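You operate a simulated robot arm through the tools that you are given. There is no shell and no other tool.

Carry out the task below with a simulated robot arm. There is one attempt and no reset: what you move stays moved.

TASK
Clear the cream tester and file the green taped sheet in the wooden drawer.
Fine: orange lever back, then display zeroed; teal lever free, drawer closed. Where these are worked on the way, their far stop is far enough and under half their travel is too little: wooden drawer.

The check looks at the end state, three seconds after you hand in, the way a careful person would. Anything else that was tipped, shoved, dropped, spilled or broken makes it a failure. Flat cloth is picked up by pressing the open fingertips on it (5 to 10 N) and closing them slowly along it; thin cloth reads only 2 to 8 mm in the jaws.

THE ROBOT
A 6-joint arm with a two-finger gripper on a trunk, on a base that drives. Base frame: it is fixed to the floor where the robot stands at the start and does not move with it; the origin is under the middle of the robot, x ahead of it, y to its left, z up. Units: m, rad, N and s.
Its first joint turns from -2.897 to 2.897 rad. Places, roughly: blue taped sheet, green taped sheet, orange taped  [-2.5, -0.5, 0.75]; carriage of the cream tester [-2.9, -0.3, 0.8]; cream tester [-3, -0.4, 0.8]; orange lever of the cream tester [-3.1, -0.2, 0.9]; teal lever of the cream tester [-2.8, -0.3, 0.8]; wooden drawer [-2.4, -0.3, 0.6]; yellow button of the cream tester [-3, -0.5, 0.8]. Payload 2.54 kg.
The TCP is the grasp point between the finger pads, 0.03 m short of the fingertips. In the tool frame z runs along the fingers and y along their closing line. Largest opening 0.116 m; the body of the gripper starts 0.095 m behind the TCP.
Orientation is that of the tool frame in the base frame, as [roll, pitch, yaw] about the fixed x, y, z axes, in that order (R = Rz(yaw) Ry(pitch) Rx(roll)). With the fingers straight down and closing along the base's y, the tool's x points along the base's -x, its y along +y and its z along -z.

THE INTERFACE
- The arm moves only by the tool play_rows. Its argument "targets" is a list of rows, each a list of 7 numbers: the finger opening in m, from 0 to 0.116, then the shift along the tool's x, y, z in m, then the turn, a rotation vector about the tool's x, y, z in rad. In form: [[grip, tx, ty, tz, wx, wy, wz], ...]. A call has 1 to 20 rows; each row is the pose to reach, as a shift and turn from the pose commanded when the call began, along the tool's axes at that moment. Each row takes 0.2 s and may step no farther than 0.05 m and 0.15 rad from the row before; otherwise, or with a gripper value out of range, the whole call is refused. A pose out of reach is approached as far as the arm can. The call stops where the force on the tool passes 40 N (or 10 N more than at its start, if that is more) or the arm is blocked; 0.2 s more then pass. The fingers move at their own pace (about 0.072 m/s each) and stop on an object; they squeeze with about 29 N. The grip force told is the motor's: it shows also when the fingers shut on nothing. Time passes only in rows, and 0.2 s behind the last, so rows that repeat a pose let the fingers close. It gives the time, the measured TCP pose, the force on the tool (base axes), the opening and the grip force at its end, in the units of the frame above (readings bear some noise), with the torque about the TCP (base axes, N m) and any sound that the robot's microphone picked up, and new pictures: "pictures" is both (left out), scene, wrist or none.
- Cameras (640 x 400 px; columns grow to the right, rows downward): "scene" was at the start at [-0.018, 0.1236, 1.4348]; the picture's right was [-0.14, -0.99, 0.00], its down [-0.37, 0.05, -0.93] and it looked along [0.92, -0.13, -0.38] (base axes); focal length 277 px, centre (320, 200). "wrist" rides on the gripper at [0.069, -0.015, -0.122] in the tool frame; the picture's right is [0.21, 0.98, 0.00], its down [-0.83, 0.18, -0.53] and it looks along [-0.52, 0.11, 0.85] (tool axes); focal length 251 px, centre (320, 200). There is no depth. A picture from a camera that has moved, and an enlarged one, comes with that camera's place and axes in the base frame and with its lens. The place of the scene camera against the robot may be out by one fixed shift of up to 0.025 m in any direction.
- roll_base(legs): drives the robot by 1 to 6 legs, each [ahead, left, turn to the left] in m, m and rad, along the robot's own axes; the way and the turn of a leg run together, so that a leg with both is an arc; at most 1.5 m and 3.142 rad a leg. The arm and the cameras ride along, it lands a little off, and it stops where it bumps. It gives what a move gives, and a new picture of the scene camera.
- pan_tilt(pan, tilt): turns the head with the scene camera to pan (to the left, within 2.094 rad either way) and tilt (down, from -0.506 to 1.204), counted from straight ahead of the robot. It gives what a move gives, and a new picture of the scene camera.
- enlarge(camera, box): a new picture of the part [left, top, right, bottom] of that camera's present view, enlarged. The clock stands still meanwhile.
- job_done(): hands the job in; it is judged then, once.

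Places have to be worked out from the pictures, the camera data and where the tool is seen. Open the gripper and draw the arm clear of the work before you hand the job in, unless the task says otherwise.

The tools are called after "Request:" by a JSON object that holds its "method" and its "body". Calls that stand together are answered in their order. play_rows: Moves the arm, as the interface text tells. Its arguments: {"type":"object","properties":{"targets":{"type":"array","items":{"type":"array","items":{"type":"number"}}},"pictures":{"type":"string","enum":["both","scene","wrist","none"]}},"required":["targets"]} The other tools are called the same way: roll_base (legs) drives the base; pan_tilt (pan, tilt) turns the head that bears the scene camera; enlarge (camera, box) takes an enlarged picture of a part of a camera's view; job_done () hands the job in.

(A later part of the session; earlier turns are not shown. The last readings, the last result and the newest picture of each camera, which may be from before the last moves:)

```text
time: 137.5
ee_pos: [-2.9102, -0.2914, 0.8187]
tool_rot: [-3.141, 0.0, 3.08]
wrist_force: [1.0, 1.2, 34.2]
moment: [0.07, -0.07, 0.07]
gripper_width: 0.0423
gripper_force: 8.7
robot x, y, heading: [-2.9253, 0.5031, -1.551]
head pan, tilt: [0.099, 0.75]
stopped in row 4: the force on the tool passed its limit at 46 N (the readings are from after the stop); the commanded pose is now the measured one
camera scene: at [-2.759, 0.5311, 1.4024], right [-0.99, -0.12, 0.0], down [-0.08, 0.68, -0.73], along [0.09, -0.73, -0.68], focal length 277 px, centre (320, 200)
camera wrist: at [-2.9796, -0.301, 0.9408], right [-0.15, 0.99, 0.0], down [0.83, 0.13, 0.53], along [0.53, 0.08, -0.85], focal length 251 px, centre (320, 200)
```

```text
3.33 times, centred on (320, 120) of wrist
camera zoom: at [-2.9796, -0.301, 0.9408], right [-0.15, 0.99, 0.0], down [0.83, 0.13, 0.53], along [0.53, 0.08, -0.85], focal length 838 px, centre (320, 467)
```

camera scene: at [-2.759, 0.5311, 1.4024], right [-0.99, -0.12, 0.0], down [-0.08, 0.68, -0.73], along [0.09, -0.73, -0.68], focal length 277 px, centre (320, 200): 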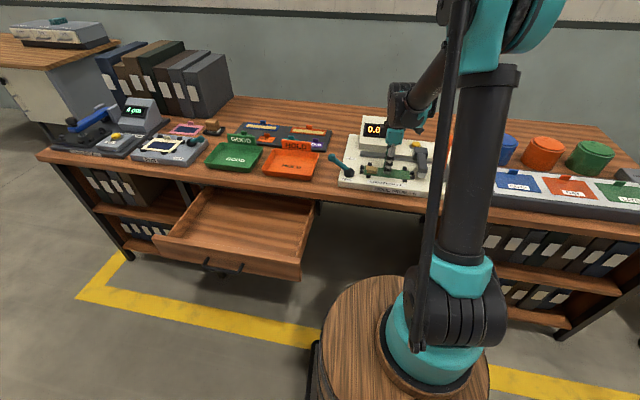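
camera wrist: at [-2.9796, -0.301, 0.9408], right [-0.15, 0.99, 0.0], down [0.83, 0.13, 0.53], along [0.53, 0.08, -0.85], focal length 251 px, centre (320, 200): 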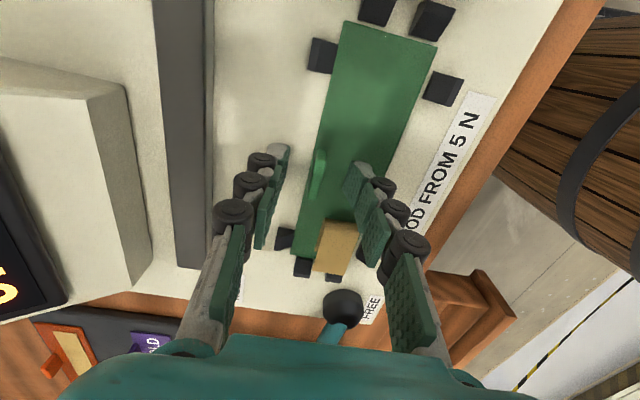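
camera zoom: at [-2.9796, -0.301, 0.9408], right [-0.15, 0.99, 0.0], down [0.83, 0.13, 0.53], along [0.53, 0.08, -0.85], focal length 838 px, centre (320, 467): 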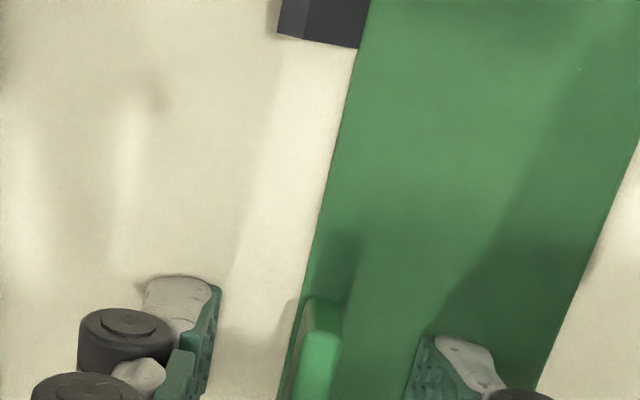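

The fingertip has met the sheet surface at z ≈ 0.789 (46 N). I rise 4 mm and then close on the tab.

Request:
{"method": "play_rows", "body": {"targets": [[0.04, 0, 0, -0.003, 0, 0, 0], [0.04, 0, 0, -0.004, 0, 0, 0], [0.03, 0, 0, -0.004, 0, 0, 0], [0.02, 0, 0, -0.004, 0, 0, 0], [0.01, 0, 0, -0.004, 0, 0, 0], [0.0, 0, 0, -0.004, 0, 0, 0], [0.0, 0, 0, -0.004, 0, 0, 0]], "pictures": "wrist"}}

Request:
{"method": "enlarge", "body": {"camera": "wrist", "box": [240, 80, 400, 200]}}

```text
time: 139.1
ee_pos: [-2.9119, -0.2905, 0.822]
tool_rot: [3.141, 0.003, 3.08]
wrist_force: [0.0, -0.4, -0.3]
moment: [-0.02, 0.03, -0.01]
gripper_width: 0.006
gripper_force: 29.0
robot x, y, heading: [-2.9258, 0.5021, -1.547]
head pan, tilt: [0.099, 0.75]
camera wrist: at [-2.9798, -0.3019, 0.9434], right [-0.15, 0.99, 0.0], down [0.83, 0.13, 0.53], along [0.53, 0.08, -0.84], focal length 251 px, centre (320, 200)
```

wrist: 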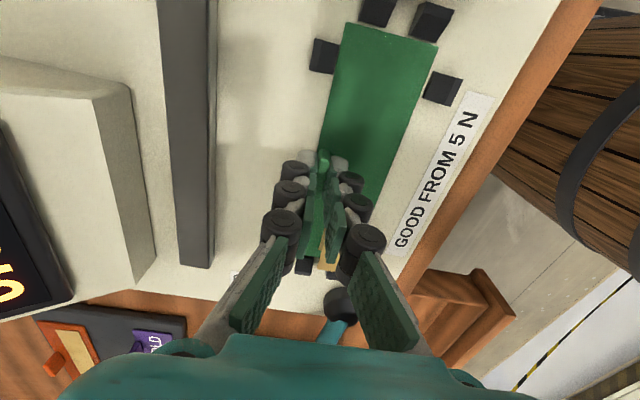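

```text
3.33 times, centred on (320, 140) of wrist
camera zoom: at [-2.9798, -0.3019, 0.9434], right [-0.15, 0.99, 0.0], down [0.83, 0.13, 0.53], along [0.53, 0.08, -0.84], focal length 838 px, centre (320, 400)
```

zoom: 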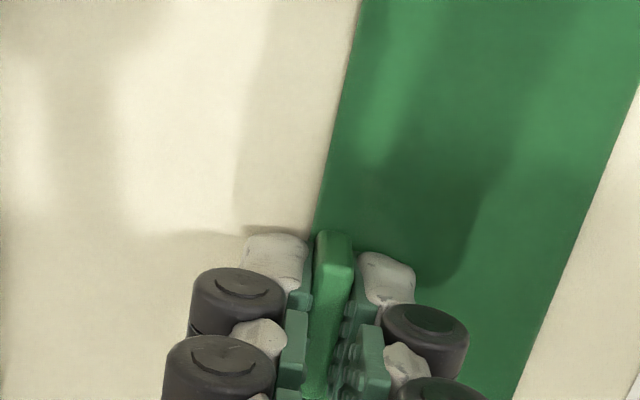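

The tab is gripped (0.006 m between the pads). I lift slowly by 0.05 m and check that the sheet comes along.

Request:
{"method": "play_rows", "body": {"targets": [[0.0, 0, 0, -0.004, 0, 0, 0], [0.0, 0, 0, -0.01, 0, 0, 0], [0.0, 0, 0, -0.02, 0, 0, 0], [0.0, 0, 0, -0.035, 0, 0, 0], [0.0, 0, 0, -0.05, 0, 0, 0], [0.0, 0, 0, -0.05, 0, 0, 0]], "pictures": "both"}}

Request:
{"method": "enlarge", "body": {"camera": "scene", "box": [320, 90, 480, 210]}}

```text
time: 140.5
ee_pos: [-2.9104, -0.2916, 0.8727]
tool_rot: [3.14, 0.002, 3.08]
wrist_force: [0.5, -0.5, -0.6]
moment: [0.0, 0.01, -0.03]
gripper_width: 0.0058
gripper_force: 29.3
robot x, y, heading: [-2.9265, 0.5015, -1.549]
head pan, tilt: [0.099, 0.75]
camera scene: at [-2.759, 0.5299, 1.4024], right [-0.99, -0.12, 0.0], down [-0.08, 0.68, -0.73], along [0.09, -0.73, -0.68], focal length 277 px, centre (320, 200)
camera wrist: at [-2.9788, -0.3023, 0.9939], right [-0.15, 0.99, 0.0], down [0.83, 0.13, 0.53], along [0.53, 0.08, -0.84], focal length 251 px, centre (320, 200)
```

scene: 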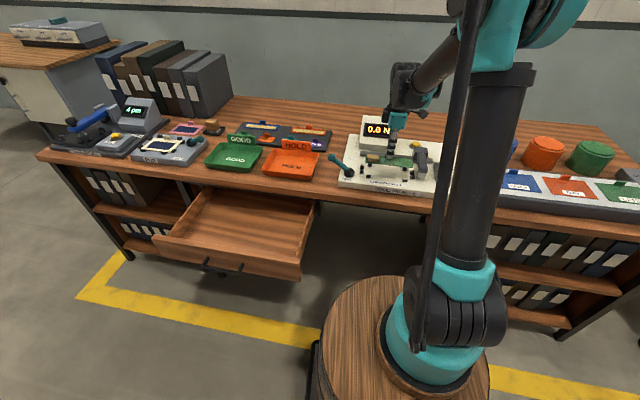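
wrist: 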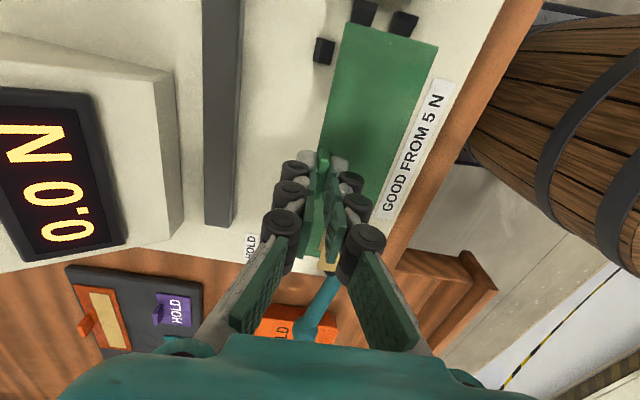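

```text
3.33 times, centred on (400, 150) of scene
camera zoom: at [-2.759, 0.5299, 1.4024], right [-0.99, -0.12, 0.0], down [-0.08, 0.68, -0.73], along [0.09, -0.73, -0.68], focal length 924 px, centre (53, 367)
```

zoom: 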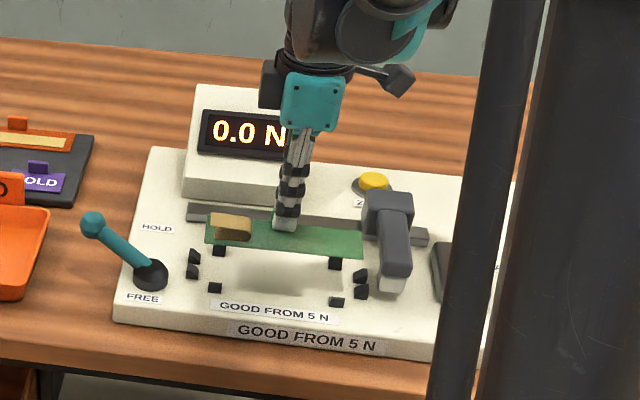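

The green sheet hangs level from its tab, clear of the pegs, and the tester still shows 0.0 N. I lift it to z ≈ 1.0 and carry it across to above the open drawer at (-2.45, -0.10).

Request:
{"method": "play_rows", "body": {"targets": [[0.0, 0, 0, -0.04, 0, 0, 0], [0.0, 0, 0, -0.08, 0, 0, 0], [0.0, 0, 0, -0.12, 0, 0, 0], [0.0, -0.0373, 0.018, -0.13, 0, 0, 0], [0.0, -0.0746, 0.0363, -0.13, 0, 0, 0], [0.0, -0.1119, 0.0545, -0.13, 0, 0, 0], [0.0, -0.1491, 0.0727, -0.13, 0, 0, 0], [0.0, -0.1864, 0.0908, -0.13, 0, 0, 0], [0.0, -0.2237, 0.109, -0.13, 0, 0, 0], [0.0, -0.261, 0.1272, -0.13, 0, 0, 0], [0.0, -0.2983, 0.1453, -0.13, 0, 0, 0], [0.0, -0.3356, 0.1635, -0.13, 0, 0, 0], [0.0, -0.3728, 0.1817, -0.13, 0, 0, 0], [0.0, -0.4101, 0.1998, -0.13, 0, 0, 0], [0.0, -0.4474, 0.218, -0.13, 0, 0, 0], [0.0, -0.4474, 0.218, -0.13, 0, 0, 0]], "pictures": "both"}}

```text
time: 143.9
ee_pos: [-2.4508, -0.1007, 1.0012]
tool_rot: [3.141, 0.0, 3.081]
wrist_force: [0.2, -0.3, 0.0]
moment: [-0.01, 0.02, 0.04]
gripper_width: 0.006
gripper_force: 28.9
robot x, y, heading: [-2.9263, 0.5003, -1.546]
head pan, tilt: [0.099, 0.75]
camera scene: at [-2.7589, 0.53, 1.4024], right [-0.99, -0.12, 0.0], down [-0.08, 0.68, -0.73], along [0.09, -0.73, -0.68], focal length 277 px, centre (320, 200)
camera wrist: at [-2.5183, -0.1116, 1.1224], right [-0.15, 0.99, 0.0], down [0.83, 0.13, 0.53], along [0.53, 0.08, -0.84], focal length 251 px, centre (320, 200)
```

scene: 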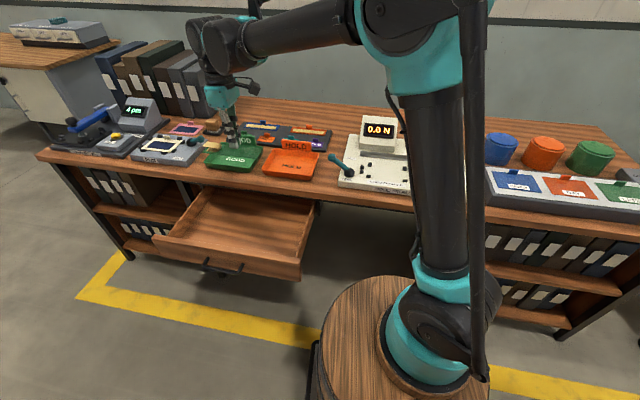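
wrist: 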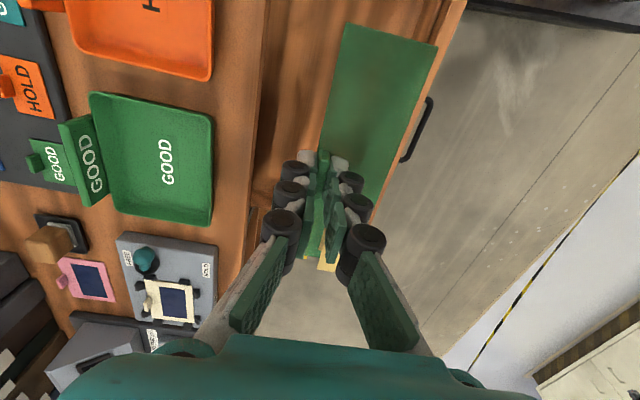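

The sheet hangs over the drawer; the drawer is open between the desk edge (y ≈ -0.19) and its front panel (inner face y ≈ 0.04). I shift 0.015 m toward +y and lower it into the drawer, slowing near the bottom.

Request:
{"method": "play_rows", "body": {"targets": [[0.0, 0, 0.008, 0.04, 0, 0, 0], [0.0, 0, 0.015, 0.085, 0, 0, 0], [0.0, 0, 0.015, 0.13, 0, 0, 0], [0.0, 0, 0.015, 0.175, 0, 0, 0], [0.0, 0, 0.015, 0.215, 0, 0, 0], [0.0, 0, 0.015, 0.25, 0, 0, 0], [0.0, 0, 0.015, 0.28, 0, 0, 0], [0.0, 0, 0.015, 0.305, 0, 0, 0], [0.0, 0, 0.015, 0.32, 0, 0, 0]], "pictures": "both"}}

Request:
{"method": "enlarge", "body": {"camera": "scene", "box": [130, 100, 350, 280]}}

```text
time: 145.9
ee_pos: [-2.4496, -0.0869, 0.682]
tool_rot: [3.14, 0.002, 3.082]
wrist_force: [0.0, -0.1, 0.0]
moment: [0.01, 0.03, -0.01]
gripper_width: 0.006
gripper_force: 29.5
robot x, y, heading: [-2.9286, 0.5024, -1.554]
head pan, tilt: [0.099, 0.75]
camera scene: at [-2.7589, 0.5299, 1.4024], right [-0.99, -0.12, 0.0], down [-0.08, 0.68, -0.73], along [0.09, -0.73, -0.68], focal length 277 px, centre (320, 200)
camera wrist: at [-2.518, -0.0976, 0.8027], right [-0.15, 0.99, 0.0], down [0.83, 0.13, 0.53], along [0.53, 0.08, -0.84], focal length 251 px, centre (320, 200)
```

scene: 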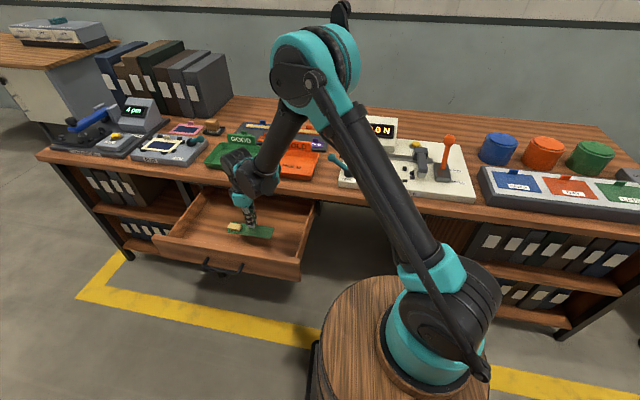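
wrist: 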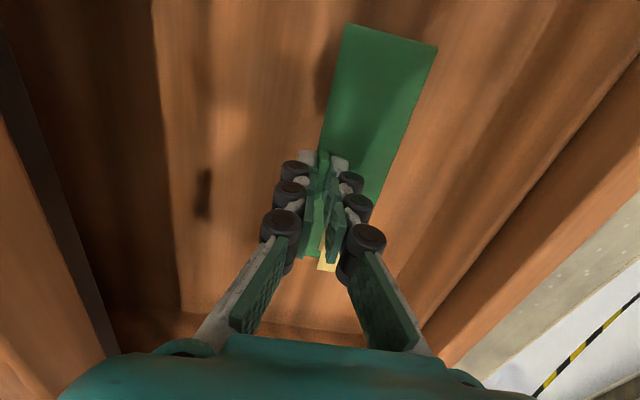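

```text
2.22 times, centred on (240, 190) of scene
camera zoom: at [-2.7589, 0.5299, 1.4024], right [-0.99, -0.12, 0.0], down [-0.08, 0.68, -0.73], along [0.09, -0.73, -0.68], focal length 616 px, centre (498, 222)
```

zoom: 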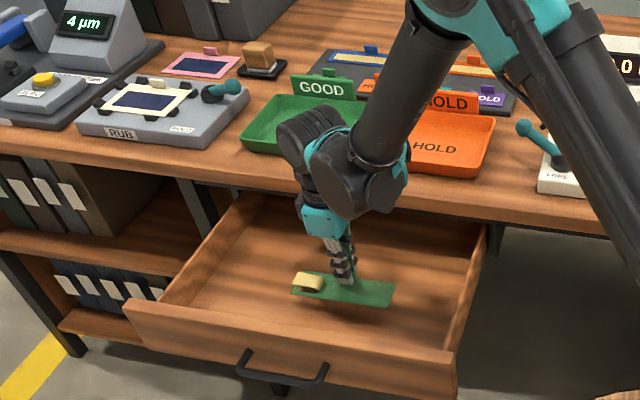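

The sheet is inside the drawer box, above its floor, with no contact forces. I lower on in small steps until it touches.

Request:
{"method": "play_rows", "body": {"targets": [[0.0, 0, 0, 0.008, 0, 0, 0], [0.0, 0, 0, 0.014, 0, 0, 0], [0.0, 0, 0, 0.018, 0, 0, 0], [0.0, 0, 0, 0.022, 0, 0, 0], [0.0, 0, 0, 0.026, 0, 0, 0], [0.0, 0, 0, 0.029, 0, 0, 0]], "pictures": "both"}}

Request:
{"method": "enlarge", "body": {"camera": "scene", "box": [200, 190, 300, 260]}}

```text
time: 147.3
ee_pos: [-2.4502, -0.085, 0.6531]
tool_rot: [3.14, 0.002, 3.082]
wrist_force: [-0.2, 0.0, -0.5]
moment: [-0.01, -0.01, 0.02]
gripper_width: 0.0061
gripper_force: 28.8
robot x, y, heading: [-2.9253, 0.504, -1.552]
head pan, tilt: [0.099, 0.75]
camera scene: at [-2.7588, 0.5299, 1.4024], right [-0.99, -0.12, 0.0], down [-0.08, 0.68, -0.73], along [0.09, -0.73, -0.68], focal length 277 px, centre (320, 200)
camera wrist: at [-2.5192, -0.0964, 0.7748], right [-0.15, 0.99, 0.0], down [0.83, 0.13, 0.53], along [0.53, 0.08, -0.84], focal length 251 px, centre (320, 200)
```

scene: 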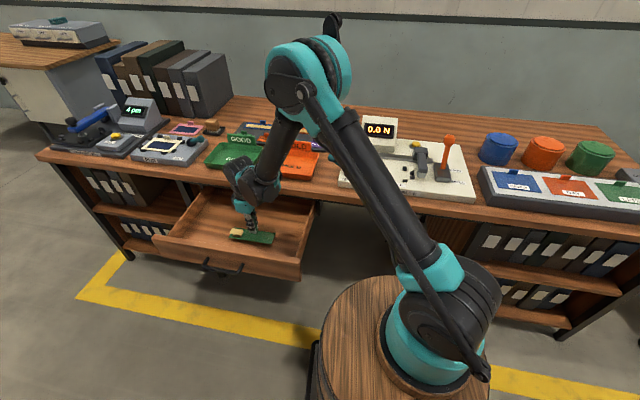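
wrist: 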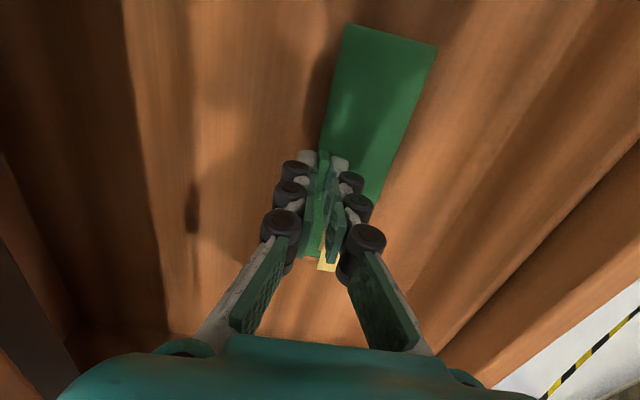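

```text
5.71 times, centred on (250, 225) of scene
camera zoom: at [-2.7588, 0.5299, 1.4024], right [-0.99, -0.12, 0.0], down [-0.08, 0.68, -0.73], along [0.09, -0.73, -0.68], focal length 1584 px, centre (720, 57)
```

zoom: 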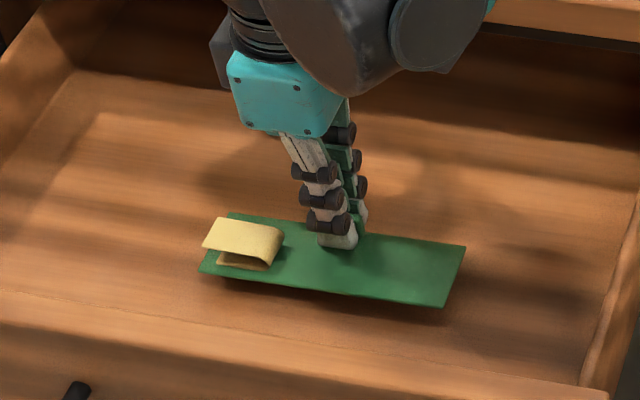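

Close to the floor of the drawer now, as the shadow shows. I lower further in 3 mm steps.

Request:
{"method": "play_rows", "body": {"targets": [[0.0, 0, 0, 0.003, 0, 0, 0], [0.0, 0, 0, 0.006, 0, 0, 0], [0.0, 0, 0, 0.009, 0, 0, 0], [0.0, 0, 0, 0.012, 0, 0, 0], [0.0, 0, 0, 0.0145, 0, 0, 0]], "pictures": "none"}}

Request:
{"method": "enlarge", "body": {"camera": "scene", "box": [200, 190, 300, 260]}}

```text
time: 148.5
ee_pos: [-2.4506, -0.0844, 0.6399]
tool_rot: [3.138, 0.002, 3.082]
wrist_force: [0.1, 0.3, 0.3]
moment: [0.01, 0.01, -0.04]
gripper_width: 0.0058
gripper_force: 29.3
robot x, y, heading: [-2.9263, 0.5047, -1.546]
head pan, tilt: [0.099, 0.75]
```

```text
5.71 times, centred on (250, 225) of scene
camera zoom: at [-2.7588, 0.5299, 1.4024], right [-0.99, -0.12, 0.0], down [-0.08, 0.68, -0.73], along [0.09, -0.73, -0.68], focal length 1584 px, centre (720, 57)
```

zoom: 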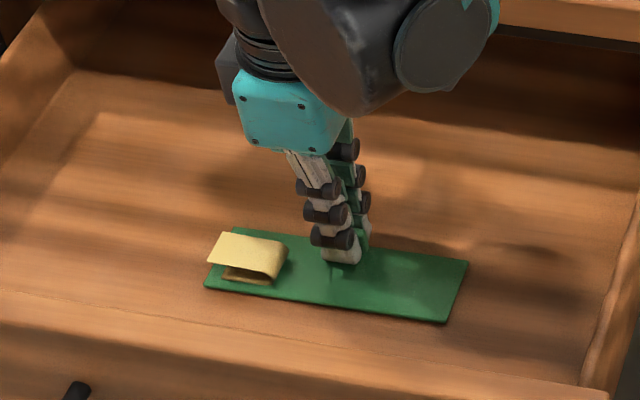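

No contact yet, but the shadow gap is nearly gone. I lower another few millimetres.

Request:
{"method": "play_rows", "body": {"targets": [[0.0, 0, 0, 0.002, 0, 0, 0], [0.0, 0, 0, 0.004, 0, 0, 0], [0.0, 0, 0, 0.006, 0, 0, 0], [0.0, 0, 0, 0.008, 0, 0, 0]], "pictures": "none"}}

Request:
{"method": "enlarge", "body": {"camera": "scene", "box": [200, 190, 300, 260]}}

```text
time: 149.3
ee_pos: [-2.45, -0.0849, 0.636]
tool_rot: [3.141, 0.001, 3.081]
wrist_force: [-0.2, 0.4, 22.3]
moment: [0.15, -0.06, 0.06]
gripper_width: 0.0061
gripper_force: 29.1
robot x, y, heading: [-2.9268, 0.5028, -1.545]
head pan, tilt: [0.099, 0.75]
stopped in row 3: the force on the tool passed its limit at 43 N (the readings are from after the stop); the commanded pose is now the measured one
```

```text
5.71 times, centred on (250, 225) of scene
camera zoom: at [-2.7594, 0.5304, 1.4025], right [-0.99, -0.12, 0.0], down [-0.08, 0.68, -0.73], along [0.09, -0.73, -0.68], focal length 1584 px, centre (720, 57)
```

zoom: 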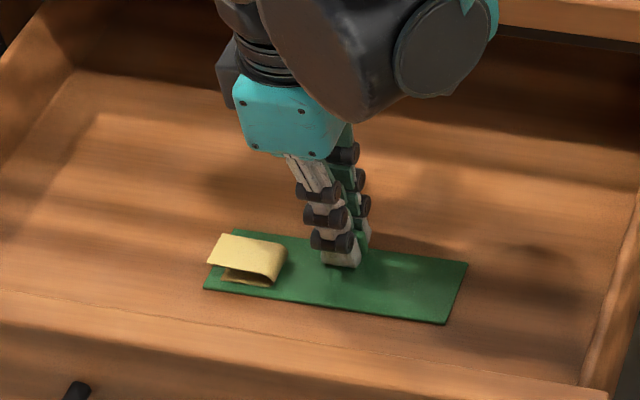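

The sheet has met the drawer floor at TCP z = 0.636. I unload 1.5 mm, open the fingers and rise straight out of the drawer.

Request:
{"method": "play_rows", "body": {"targets": [[0.0, 0, 0, -0.0015, 0, 0, 0], [0.01, 0, 0, -0.0015, 0, 0, 0], [0.025, 0, 0, -0.0015, 0, 0, 0], [0.035, 0, 0, -0.002, 0, 0, 0], [0.035, 0, 0, -0.01, 0, 0, 0], [0.035, 0, 0, -0.03, 0, 0, 0], [0.035, 0, 0, -0.06, 0, 0, 0], [0.035, 0, 0, -0.1, 0, 0, 0], [0.035, 0, 0, -0.145, 0, 0, 0], [0.035, 0, 0.02, -0.19, 0, 0, 0]], "pictures": "both"}}

Request:
{"method": "enlarge", "body": {"camera": "scene", "box": [140, 150, 320, 280]}}

```text
time: 151.5
ee_pos: [-2.4467, -0.0652, 0.8278]
tool_rot: [3.141, 0.003, 3.082]
wrist_force: [-0.5, -0.4, -0.8]
moment: [0.03, 0.05, -0.03]
gripper_width: 0.0352
gripper_force: 0.0
robot x, y, heading: [-2.9278, 0.5021, -1.547]
head pan, tilt: [0.099, 0.75]
camera scene: at [-2.7588, 0.5297, 1.4024], right [-0.99, -0.12, 0.0], down [-0.08, 0.68, -0.73], along [0.09, -0.73, -0.68], focal length 277 px, centre (320, 200)
camera wrist: at [-2.5146, -0.0755, 0.9495], right [-0.15, 0.99, 0.0], down [0.83, 0.13, 0.54], along [0.53, 0.08, -0.84], focal length 251 px, centre (320, 200)
```

scene: 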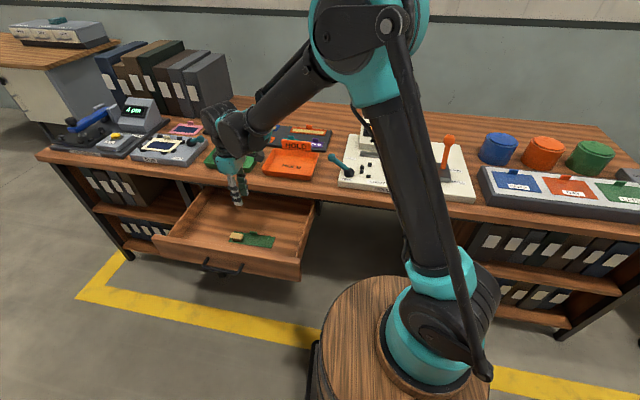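
wrist: 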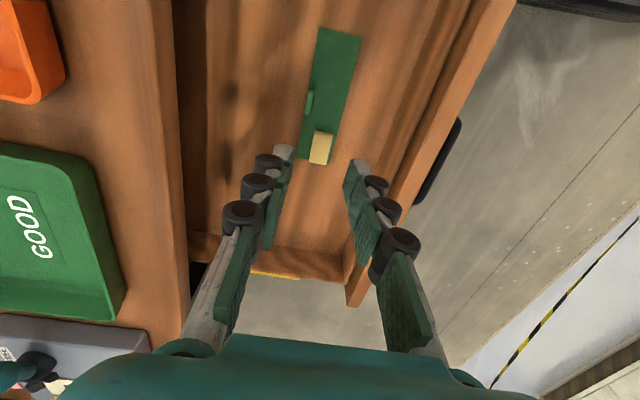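

```text
3.08 times, centred on (230, 215) of scene
camera zoom: at [-2.7588, 0.5297, 1.4024], right [-0.99, -0.12, 0.0], down [-0.08, 0.68, -0.73], along [0.09, -0.73, -0.68], focal length 853 px, centre (597, 154)
```

zoom: 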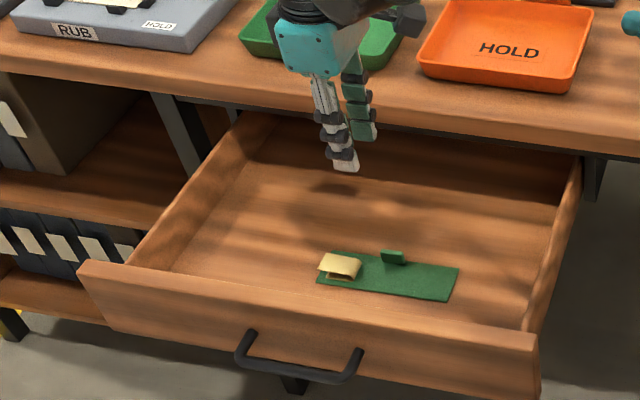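

The sheet lies flat in the drawer. To close the drawer I will push its handle bar with closed fingers, tool turned to close along x so its body clears the desk edge; I first move out in front to (-2.404, 0.15, 0.88).

Request:
{"method": "play_rows", "body": {"targets": [[0.0, -0.0027, 0.02, -0.02, 0, 0, 0.1429], [0.0, -0.0054, 0.04, -0.04, 0, 0, 0.2858], [0.0, -0.0081, 0.06, -0.05, 0, 0, 0.4287], [0.0, -0.0108, 0.08, -0.05, 0, 0, 0.5716], [0.0, -0.0135, 0.1, -0.05, 0, 0, 0.7145], [0.0, -0.0163, 0.12, -0.05, 0, 0, 0.8575], [0.0, -0.019, 0.14, -0.05, 0, 0, 1.0004], [0.0, -0.0217, 0.16, -0.05, 0, 0, 1.1433], [0.0, -0.0244, 0.18, -0.05, 0, 0, 1.2862], [0.0, -0.0271, 0.2, -0.05, 0, 0, 1.4291], [0.0, -0.0298, 0.2173, -0.05, 0, 0, 1.572], [0.0, -0.0298, 0.2173, -0.05, 0, 0, 1.572]], "pictures": "both"}}

```text
time: 154.1
ee_pos: [-2.405, 0.1472, 0.8771]
tool_rot: [3.139, -0.001, 1.505]
wrist_force: [0.9, -0.7, -0.5]
moment: [0.02, 0.03, 0.0]
gripper_width: 0.0
gripper_force: 28.6
robot x, y, heading: [-2.9253, 0.4995, -1.546]
head pan, tilt: [0.099, 0.75]
camera scene: at [-2.7588, 0.5299, 1.4024], right [-0.99, -0.12, 0.0], down [-0.08, 0.68, -0.73], along [0.09, -0.73, -0.68], focal length 277 px, centre (320, 200)
camera wrist: at [-2.4137, 0.2184, 0.9976], right [0.99, 0.15, 0.0], down [0.13, -0.84, 0.53], along [0.08, -0.53, -0.85], focal length 251 px, centre (320, 200)
```

scene: 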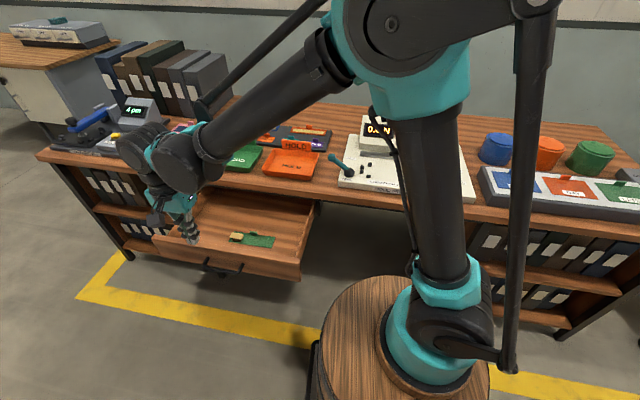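
wrist: 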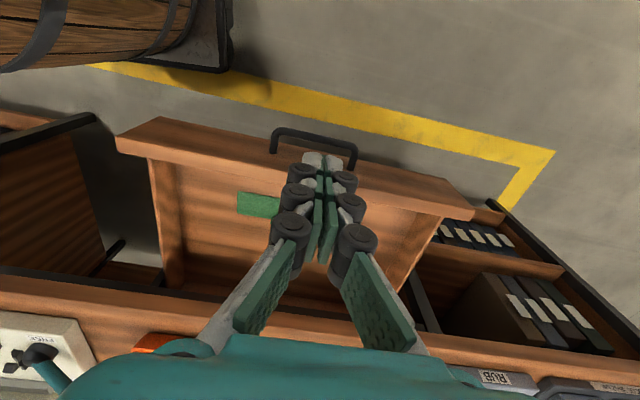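

The bar is at (-2.403, 0.10), just ahead of the closed fingers. I descend to bar height (TCP z = 0.655) in front of it.

Request:
{"method": "play_rows", "body": {"targets": [[0.0, 0, 0.001, 0.045, 0, 0, 0], [0.0, 0, 0.001, 0.09, 0, 0, 0], [0.0, 0, 0.001, 0.135, 0, 0, 0], [0.0, 0, 0.001, 0.18, 0, 0, 0], [0.0, 0, 0.001, 0.222, 0, 0, 0], [0.0, 0, 0.001, 0.222, 0, 0, 0]], "pictures": "both"}}

```text
time: 155.5
ee_pos: [-2.4051, 0.1476, 0.6506]
tool_rot: [3.14, 0.0, 1.509]
wrist_force: [0.5, 0.0, -0.4]
moment: [0.0, 0.02, 0.01]
gripper_width: 0.0002
gripper_force: 29.2
robot x, y, heading: [-2.9304, 0.5028, -1.547]
head pan, tilt: [0.099, 0.75]
camera scene: at [-2.7588, 0.5299, 1.4024], right [-0.99, -0.12, 0.0], down [-0.08, 0.68, -0.73], along [0.09, -0.73, -0.68], focal length 277 px, centre (320, 200)
camera wrist: at [-2.4143, 0.2177, 0.7713], right [0.99, 0.15, 0.0], down [0.13, -0.84, 0.53], along [0.08, -0.53, -0.85], focal length 251 px, centre (320, 200)
```

scene: 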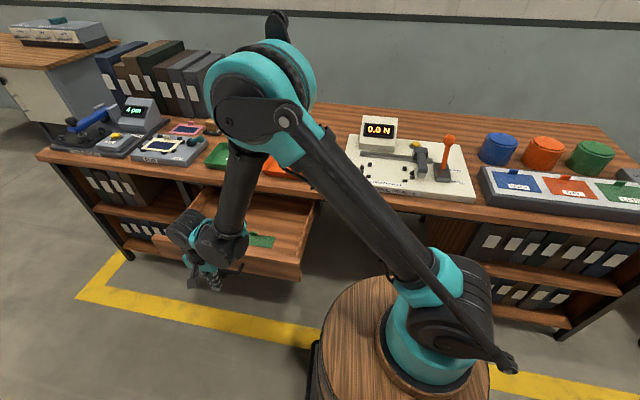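
wrist: 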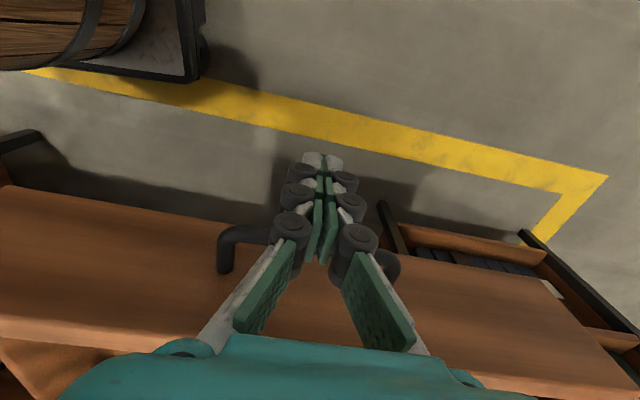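

The fingers stand right in front of the bar at its height. I push the drawer in along its slide direction, first 0.16 m.

Request:
{"method": "play_rows", "body": {"targets": [[0.0, -0.02, 0, 0, 0, 0, 0], [0.0, -0.035, 0, 0, 0, 0, 0], [0.0, -0.05, 0, 0, 0, 0, 0], [0.0, -0.07, 0, 0, 0, 0, 0], [0.0, -0.09, 0, 0, 0, 0, 0], [0.0, -0.11, 0, 0, 0, 0, 0], [0.0, -0.13, 0, 0, 0, 0, 0], [0.0, -0.15, 0, 0, 0, 0, 0], [0.0, -0.16, 0, 0, 0, 0, 0]], "pictures": "both"}}

```text
time: 157.5
ee_pos: [-2.4133, -0.0108, 0.6549]
tool_rot: [3.141, -0.001, 1.508]
wrist_force: [-0.9, -1.3, 0.4]
moment: [0.02, -0.02, 0.03]
gripper_width: 0.0
gripper_force: 28.7
robot x, y, heading: [-2.9254, 0.5016, -1.549]
head pan, tilt: [0.099, 0.75]
camera scene: at [-2.7588, 0.5299, 1.4024], right [-0.99, -0.12, 0.0], down [-0.08, 0.68, -0.73], along [0.09, -0.73, -0.68], focal length 277 px, centre (320, 200)
camera wrist: at [-2.4241, 0.0589, 0.7756], right [0.99, 0.15, 0.0], down [0.13, -0.84, 0.53], along [0.08, -0.53, -0.85], focal length 251 px, centre (320, 200)
```

scene: 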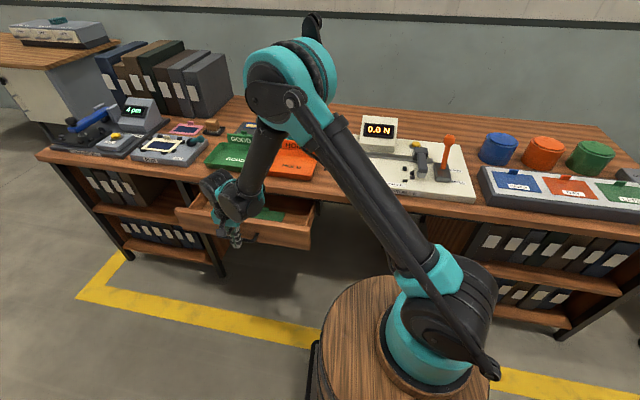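
wrist: 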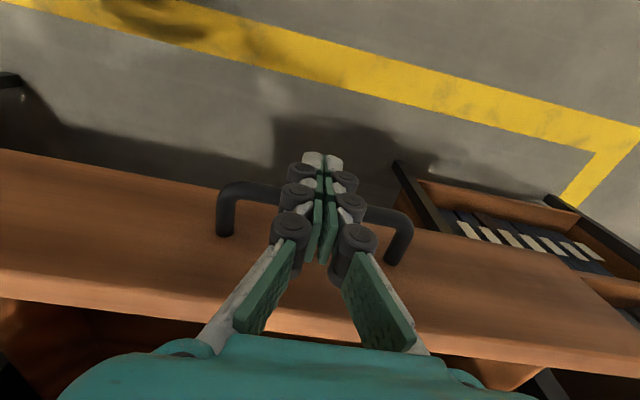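

The drawer follows smoothly. I push on, slowing toward the closed position.

Request:
{"method": "play_rows", "body": {"targets": [[0.0, -0.02, 0, 0, 0, 0, 0], [0.0, -0.04, 0, 0, 0, 0, 0], [0.0, -0.06, 0, 0, 0, 0, 0], [0.0, -0.08, 0, 0, 0, 0, 0], [0.0, -0.1, 0, 0, 0, 0, 0], [0.0, -0.112, 0, 0, 0, 0, 0], [0.0, -0.122, 0, 0, 0, 0, 0]], "pictures": "both"}}

```text
time: 159.1
ee_pos: [-2.4216, -0.1319, 0.6551]
tool_rot: [3.139, 0.001, 1.508]
wrist_force: [-0.1, -0.2, 0.4]
moment: [-0.01, 0.02, -0.01]
gripper_width: 0.0
gripper_force: 28.6
robot x, y, heading: [-2.9254, 0.4994, -1.547]
head pan, tilt: [0.099, 0.75]
camera scene: at [-2.7588, 0.5299, 1.4024], right [-0.99, -0.12, 0.0], down [-0.08, 0.68, -0.73], along [0.09, -0.73, -0.68], focal length 277 px, centre (320, 200)
camera wrist: at [-2.4313, -0.0621, 0.776], right [0.99, 0.15, 0.0], down [0.13, -0.84, 0.53], along [0.08, -0.53, -0.85], focal length 251 px, centre (320, 200)
```

scene: 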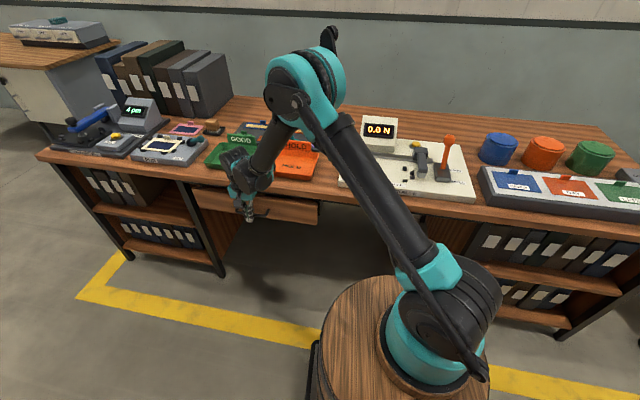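
wrist: 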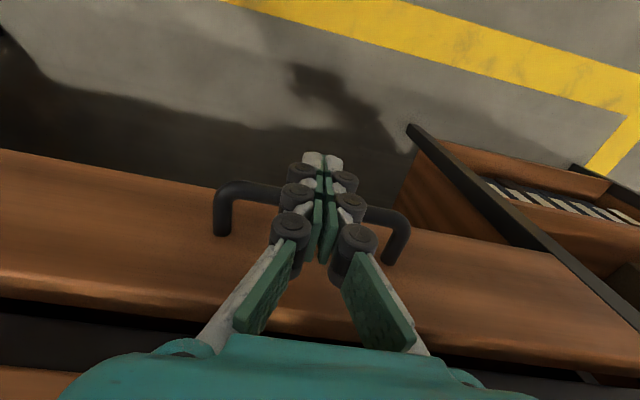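

The drawer is nearly in; I push in 4 mm steps until it meets its closed stop.

Request:
{"method": "play_rows", "body": {"targets": [[0.0, -0.006, 0, 0, 0, 0, 0], [0.0, -0.012, 0, 0, 0, 0, 0], [0.0, -0.017, 0, 0, 0, 0, 0], [0.0, -0.021, 0, 0, 0, 0, 0], [0.0, -0.025, 0, 0, 0, 0, 0], [0.0, -0.028, 0, 0, 0, 0, 0], [0.0, -0.031, 0, 0, 0, 0, 0], [0.0, -0.034, 0, 0, 0, 0, 0]], "pictures": "both"}}

```text
time: 160.3
ee_pos: [-2.4212, -0.1523, 0.653]
tool_rot: [3.14, 0.0, 1.512]
wrist_force: [-3.6, 5.5, 19.6]
moment: [-1.31, 0.06, -0.22]
gripper_width: 0.0
gripper_force: 28.2
robot x, y, heading: [-2.9308, 0.5008, -1.552]
head pan, tilt: [0.099, 0.75]
stopped in row 5: the force on the tool passed its limit at 45 N (the readings are from after the stop); the commanded pose is now the measured one
camera scene: at [-2.7594, 0.531, 1.4024], right [-0.99, -0.12, 0.0], down [-0.08, 0.68, -0.73], along [0.09, -0.73, -0.68], focal length 277 px, centre (320, 200)
camera wrist: at [-2.4316, -0.0832, 0.7755], right [0.99, 0.16, 0.0], down [0.13, -0.84, 0.53], along [0.08, -0.53, -0.85], focal length 251 px, centre (320, 200)
```

scene: 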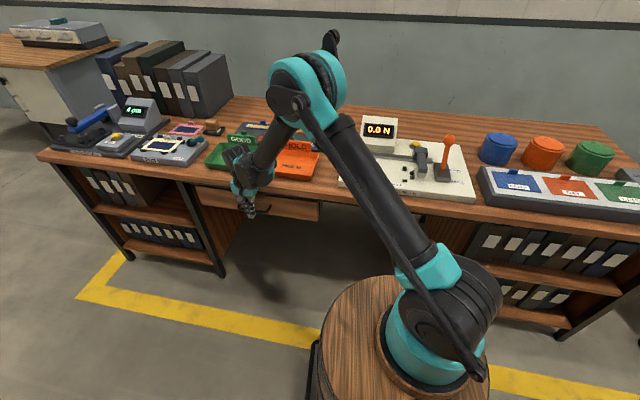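
wrist: 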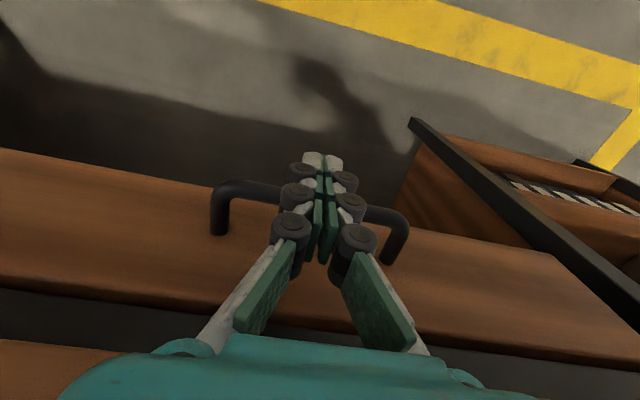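

The stop came with an upward load and a torque that fit the gripper's body touching the desk-top edge, with the bar still about 1 cm short of closed. I back off and tilt the tool 0.4 rad so that the fingertips lead and the body stays clear of the edge.

Request:
{"method": "play_rows", "body": {"targets": [[0.0, 0.015, 0, 0, 0, 0, 0], [0.0, 0.03, 0, 0, 0, 0, 0], [0.0, 0.035, 0, -0.003, 0, -0.1333, 0], [0.0, 0.04, 0, -0.006, 0, -0.2667, 0], [0.0, 0.04, 0, -0.006, 0, -0.4, 0], [0.0, 0.04, 0, -0.006, 0, -0.4, 0]], "pictures": "both"}}

Request:
{"method": "enlarge", "body": {"camera": "scene", "box": [160, 110, 340, 250]}}

```text
time: 160.7
ee_pos: [-2.4195, -0.1438, 0.6535]
tool_rot: [3.14, 0.0, 1.509]
wrist_force: [1.2, 3.5, 7.3]
moment: [-0.68, 0.33, -0.02]
gripper_width: 0.0
gripper_force: 28.6
robot x, y, heading: [-2.9287, 0.5041, -1.55]
head pan, tilt: [0.099, 0.75]
stopped in row 2: the force on the tool passed its limit at 46 N (the readings are from after the stop); the commanded pose is now the measured one
camera scene: at [-2.7589, 0.5303, 1.4024], right [-0.99, -0.12, 0.0], down [-0.08, 0.68, -0.73], along [0.09, -0.73, -0.68], focal length 277 px, centre (320, 200)
camera wrist: at [-2.4304, -0.0731, 0.7753], right [0.99, 0.15, 0.0], down [0.13, -0.84, 0.53], along [0.08, -0.53, -0.85], focal length 251 px, centre (320, 200)
```

scene: 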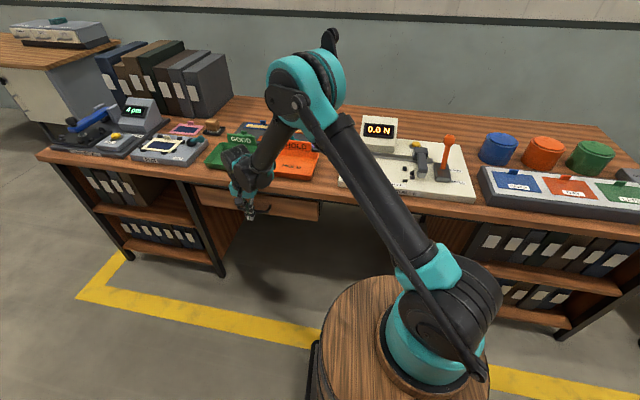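
wrist: 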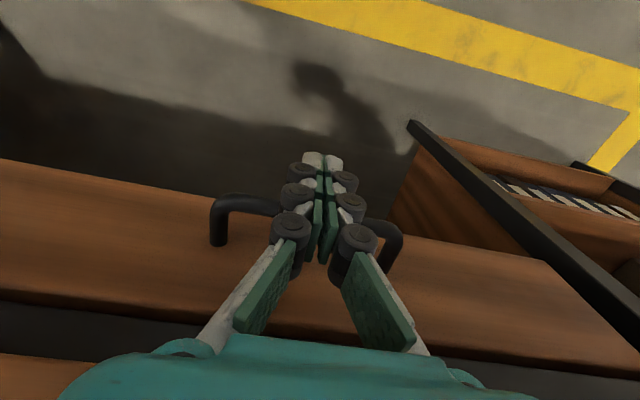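

```text
2.86 times, centred on (250, 180) of scene
camera zoom: at [-2.7589, 0.5303, 1.4024], right [-0.99, -0.12, 0.0], down [-0.08, 0.68, -0.73], along [0.09, -0.73, -0.68], focal length 792 px, centre (520, 257)
```

zoom: 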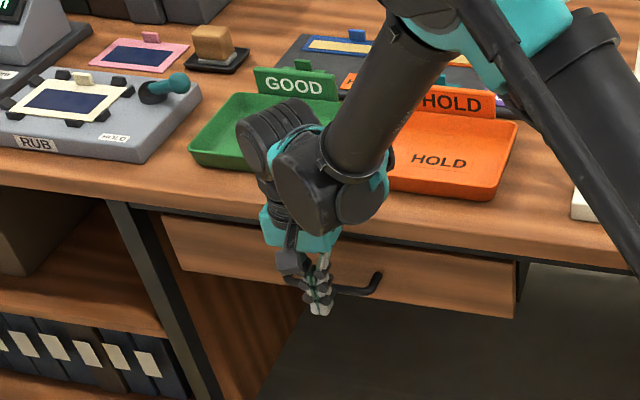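

The contact point works out to the desk-top's front edge under the gripper's palm, so it is wedged there. I free it by rising first and then backing away.

Request:
{"method": "play_rows", "body": {"targets": [[0.0, 0, 0, -0.004, 0, 0, 0], [0.0, 0.003, 0, -0.01, 0, 0, 0], [0.0, 0.012, 0, -0.016, 0, 0, 0], [0.0, 0.025, 0, -0.02, 0, 0, 0], [0.0, 0.04, 0, -0.02, 0, 0, 0]], "pictures": "both"}}

```text
time: 161.9
ee_pos: [-2.4192, -0.1037, 0.6747]
tool_rot: [3.14, 0.001, 1.509]
wrist_force: [0.2, -0.3, -0.4]
moment: [0.02, 0.01, 0.0]
gripper_width: 0.0
gripper_force: 28.9
robot x, y, heading: [-2.927, 0.4991, -1.545]
head pan, tilt: [0.099, 0.75]
camera scene: at [-2.7588, 0.5298, 1.4024], right [-0.99, -0.12, 0.0], down [-0.08, 0.68, -0.73], along [0.09, -0.73, -0.68], focal length 277 px, centre (320, 200)
camera wrist: at [-2.4282, -0.0335, 0.7959], right [0.99, 0.15, 0.0], down [0.13, -0.84, 0.53], along [0.08, -0.53, -0.85], focal length 251 px, centre (320, 200)
```

scene: 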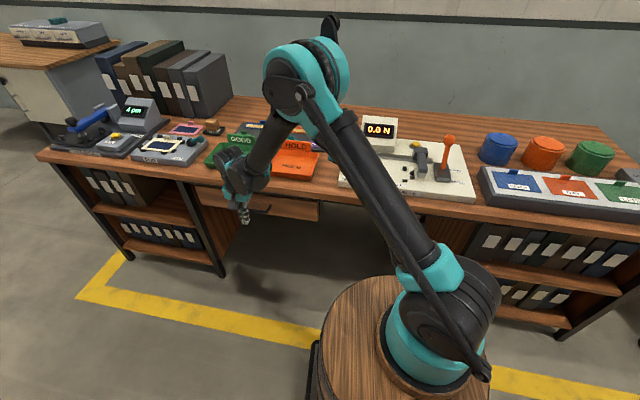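
wrist: 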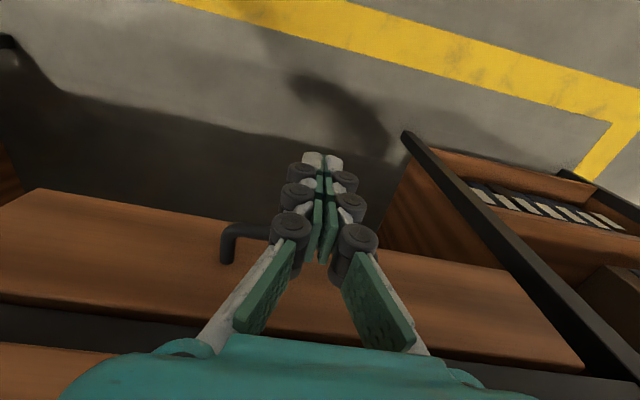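

Freed, no load now. I tilt the tool by 0.4 rad with the fingertips toward the drawer, then view the drawer closely.

Request:
{"method": "play_rows", "body": {"targets": [[0.0, 0.005, 0, 0, 0, -0.1333, 0], [0.0, 0.005, 0, 0.005, 0, -0.2667, 0], [0.0, 0.005, 0, 0.01, 0, -0.4, 0], [0.0, 0.005, 0, 0.014, 0, -0.5, 0], [0.0, 0.005, 0, 0.014, 0, -0.5, 0]], "pictures": "both"}}

Request:
{"method": "enlarge", "body": {"camera": "scene", "box": [160, 150, 340, 250]}}

Request:
{"method": "enlarge", "body": {"camera": "wrist", "box": [120, 120, 480, 345]}}

```text
time: 163.1
ee_pos: [-2.4197, -0.0994, 0.6597]
tool_rot: [3.14, 0.501, 1.508]
wrist_force: [-0.4, -0.3, 0.5]
moment: [0.0, -0.04, 0.01]
gripper_width: 0.0
gripper_force: 28.4
robot x, y, heading: [-2.9251, 0.5007, -1.547]
head pan, tilt: [0.099, 0.75]
camera scene: at [-2.7588, 0.5299, 1.4024], right [-0.99, -0.12, 0.0], down [-0.08, 0.68, -0.73], along [0.09, -0.73, -0.68], focal length 277 px, centre (320, 200)
camera wrist: at [-2.4256, 0.0216, 0.7324], right [0.99, 0.13, -0.1], down [0.15, -0.48, 0.87], along [0.06, -0.87, -0.49], focal length 251 px, centre (320, 200)
```

scene: 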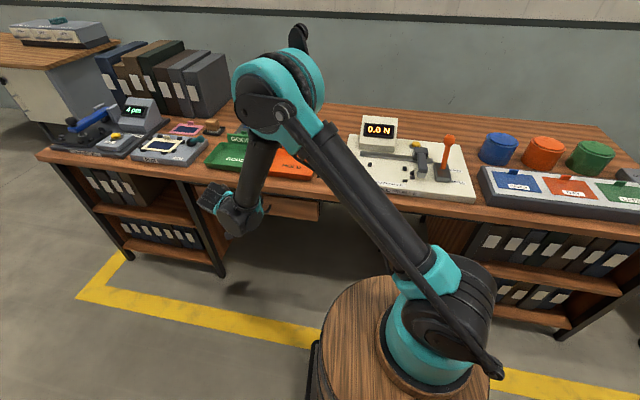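
wrist: 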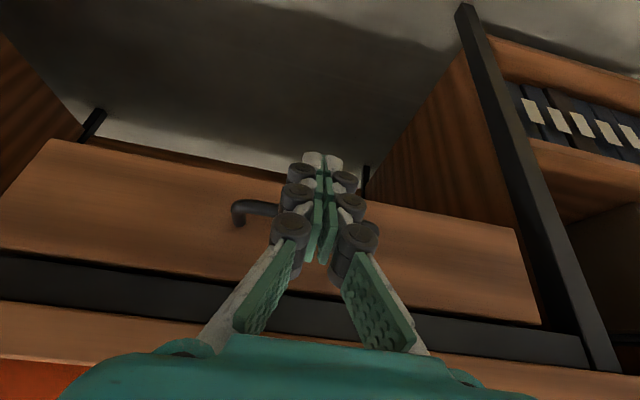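

```text
3.56 times, centred on (250, 200) of scene
camera zoom: at [-2.7588, 0.5299, 1.4024], right [-0.99, -0.12, 0.0], down [-0.08, 0.68, -0.73], along [0.09, -0.73, -0.68], focal length 986 px, centre (569, 200)
```

zoom: 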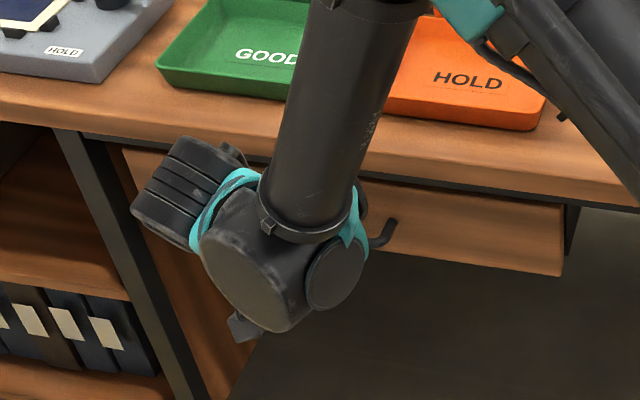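

```text
1.78 times, centred on (300, 232) of wrist
camera zoom: at [-2.4256, 0.0216, 0.7324], right [0.99, 0.13, -0.1], down [0.15, -0.48, 0.87], along [0.06, -0.87, -0.49], focal length 447 px, centre (356, 142)
```

zoom: 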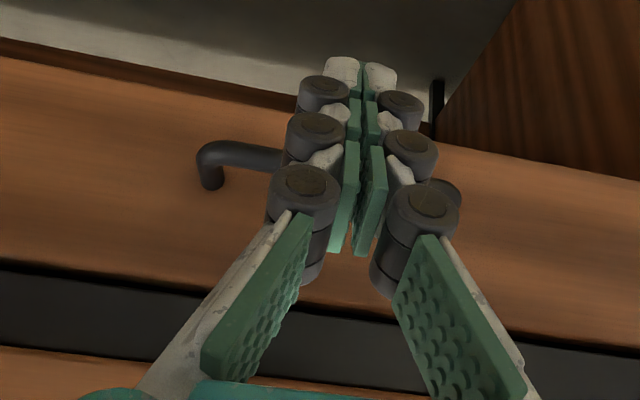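

The tool is tilted with its body well back from the desk edge. I push the bar again along the slide direction until the drawer meets its stop.

Request:
{"method": "play_rows", "body": {"targets": [[0.0, -0.0132, 0, 0.0072, 0, 0, 0], [0.0, -0.0263, 0, 0.0144, 0, 0, 0], [0.0, -0.0333, 0, 0.0182, 0, 0, 0], [0.0, -0.0368, 0, 0.0202, 0, 0, 0], [0.0, -0.0404, 0, 0.0221, 0, 0, 0], [0.0, -0.0439, 0, 0.024, 0, 0, 0], [0.0, -0.0474, 0, 0.0259, 0, 0, 0], [0.0, -0.0509, 0, 0.0278, 0, 0, 0]], "pictures": "both"}}

```text
time: 164.4
ee_pos: [-2.4189, -0.1427, 0.6574]
tool_rot: [-3.141, 0.493, 1.513]
wrist_force: [0.8, 1.5, 0.5]
moment: [0.04, -0.01, -0.04]
gripper_width: 0.0
gripper_force: 28.2
robot x, y, heading: [-2.925, 0.5037, -1.55]
head pan, tilt: [0.099, 0.75]
stopped in row 6: the force on the tool passed its limit at 47 N (the readings are from after the stop); the commanded pose is now the measured one
camera scene: at [-2.7589, 0.5304, 1.4024], right [-0.99, -0.12, 0.0], down [-0.08, 0.68, -0.73], along [0.09, -0.73, -0.68], focal length 277 px, centre (320, 200)
camera wrist: at [-2.4267, -0.0231, 0.7327], right [0.99, 0.13, -0.1], down [0.15, -0.48, 0.86], along [0.06, -0.86, -0.5], focal length 251 px, centre (320, 200)
```

scene: 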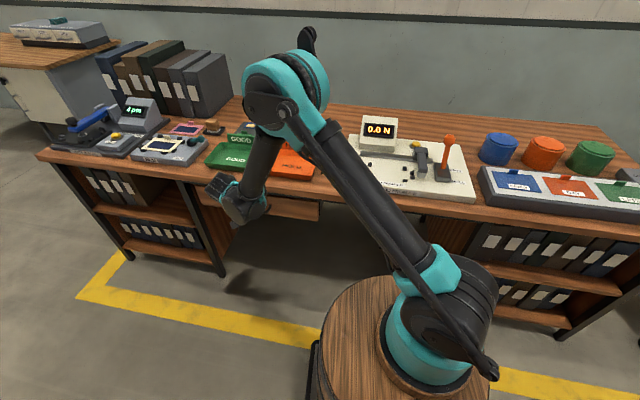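
wrist: 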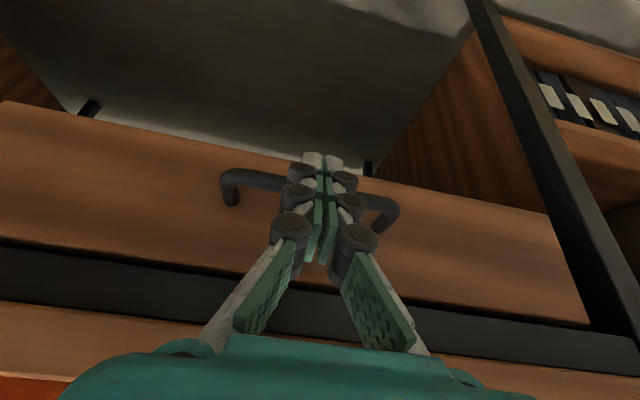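

This time the stop is clean, with no torque left: likely the closed stop. I press once more in tiny steps to confirm that it no longer gives.

Request:
{"method": "play_rows", "body": {"targets": [[0.0, -0.0009, 0, 0.0005, 0, 0, 0], [0.0, -0.0018, 0, 0.001, 0, 0, 0], [0.0, -0.0026, 0, 0.0014, 0, 0, 0], [0.0, -0.0035, 0, 0.0019, 0, 0, 0]], "pictures": "none"}}

```text
time: 165.5
ee_pos: [-2.4206, -0.1429, 0.6576]
tool_rot: [-3.141, 0.488, 1.514]
wrist_force: [-0.5, 1.7, -0.1]
moment: [0.03, 0.01, -0.01]
gripper_width: 0.0002
gripper_force: 28.1
robot x, y, heading: [-2.9277, 0.5068, -1.549]
head pan, tilt: [0.099, 0.75]
stopped in row 4: the force on the tool passed its limit at 42 N (the readings are from after the stop); the commanded pose is now the measured one
```

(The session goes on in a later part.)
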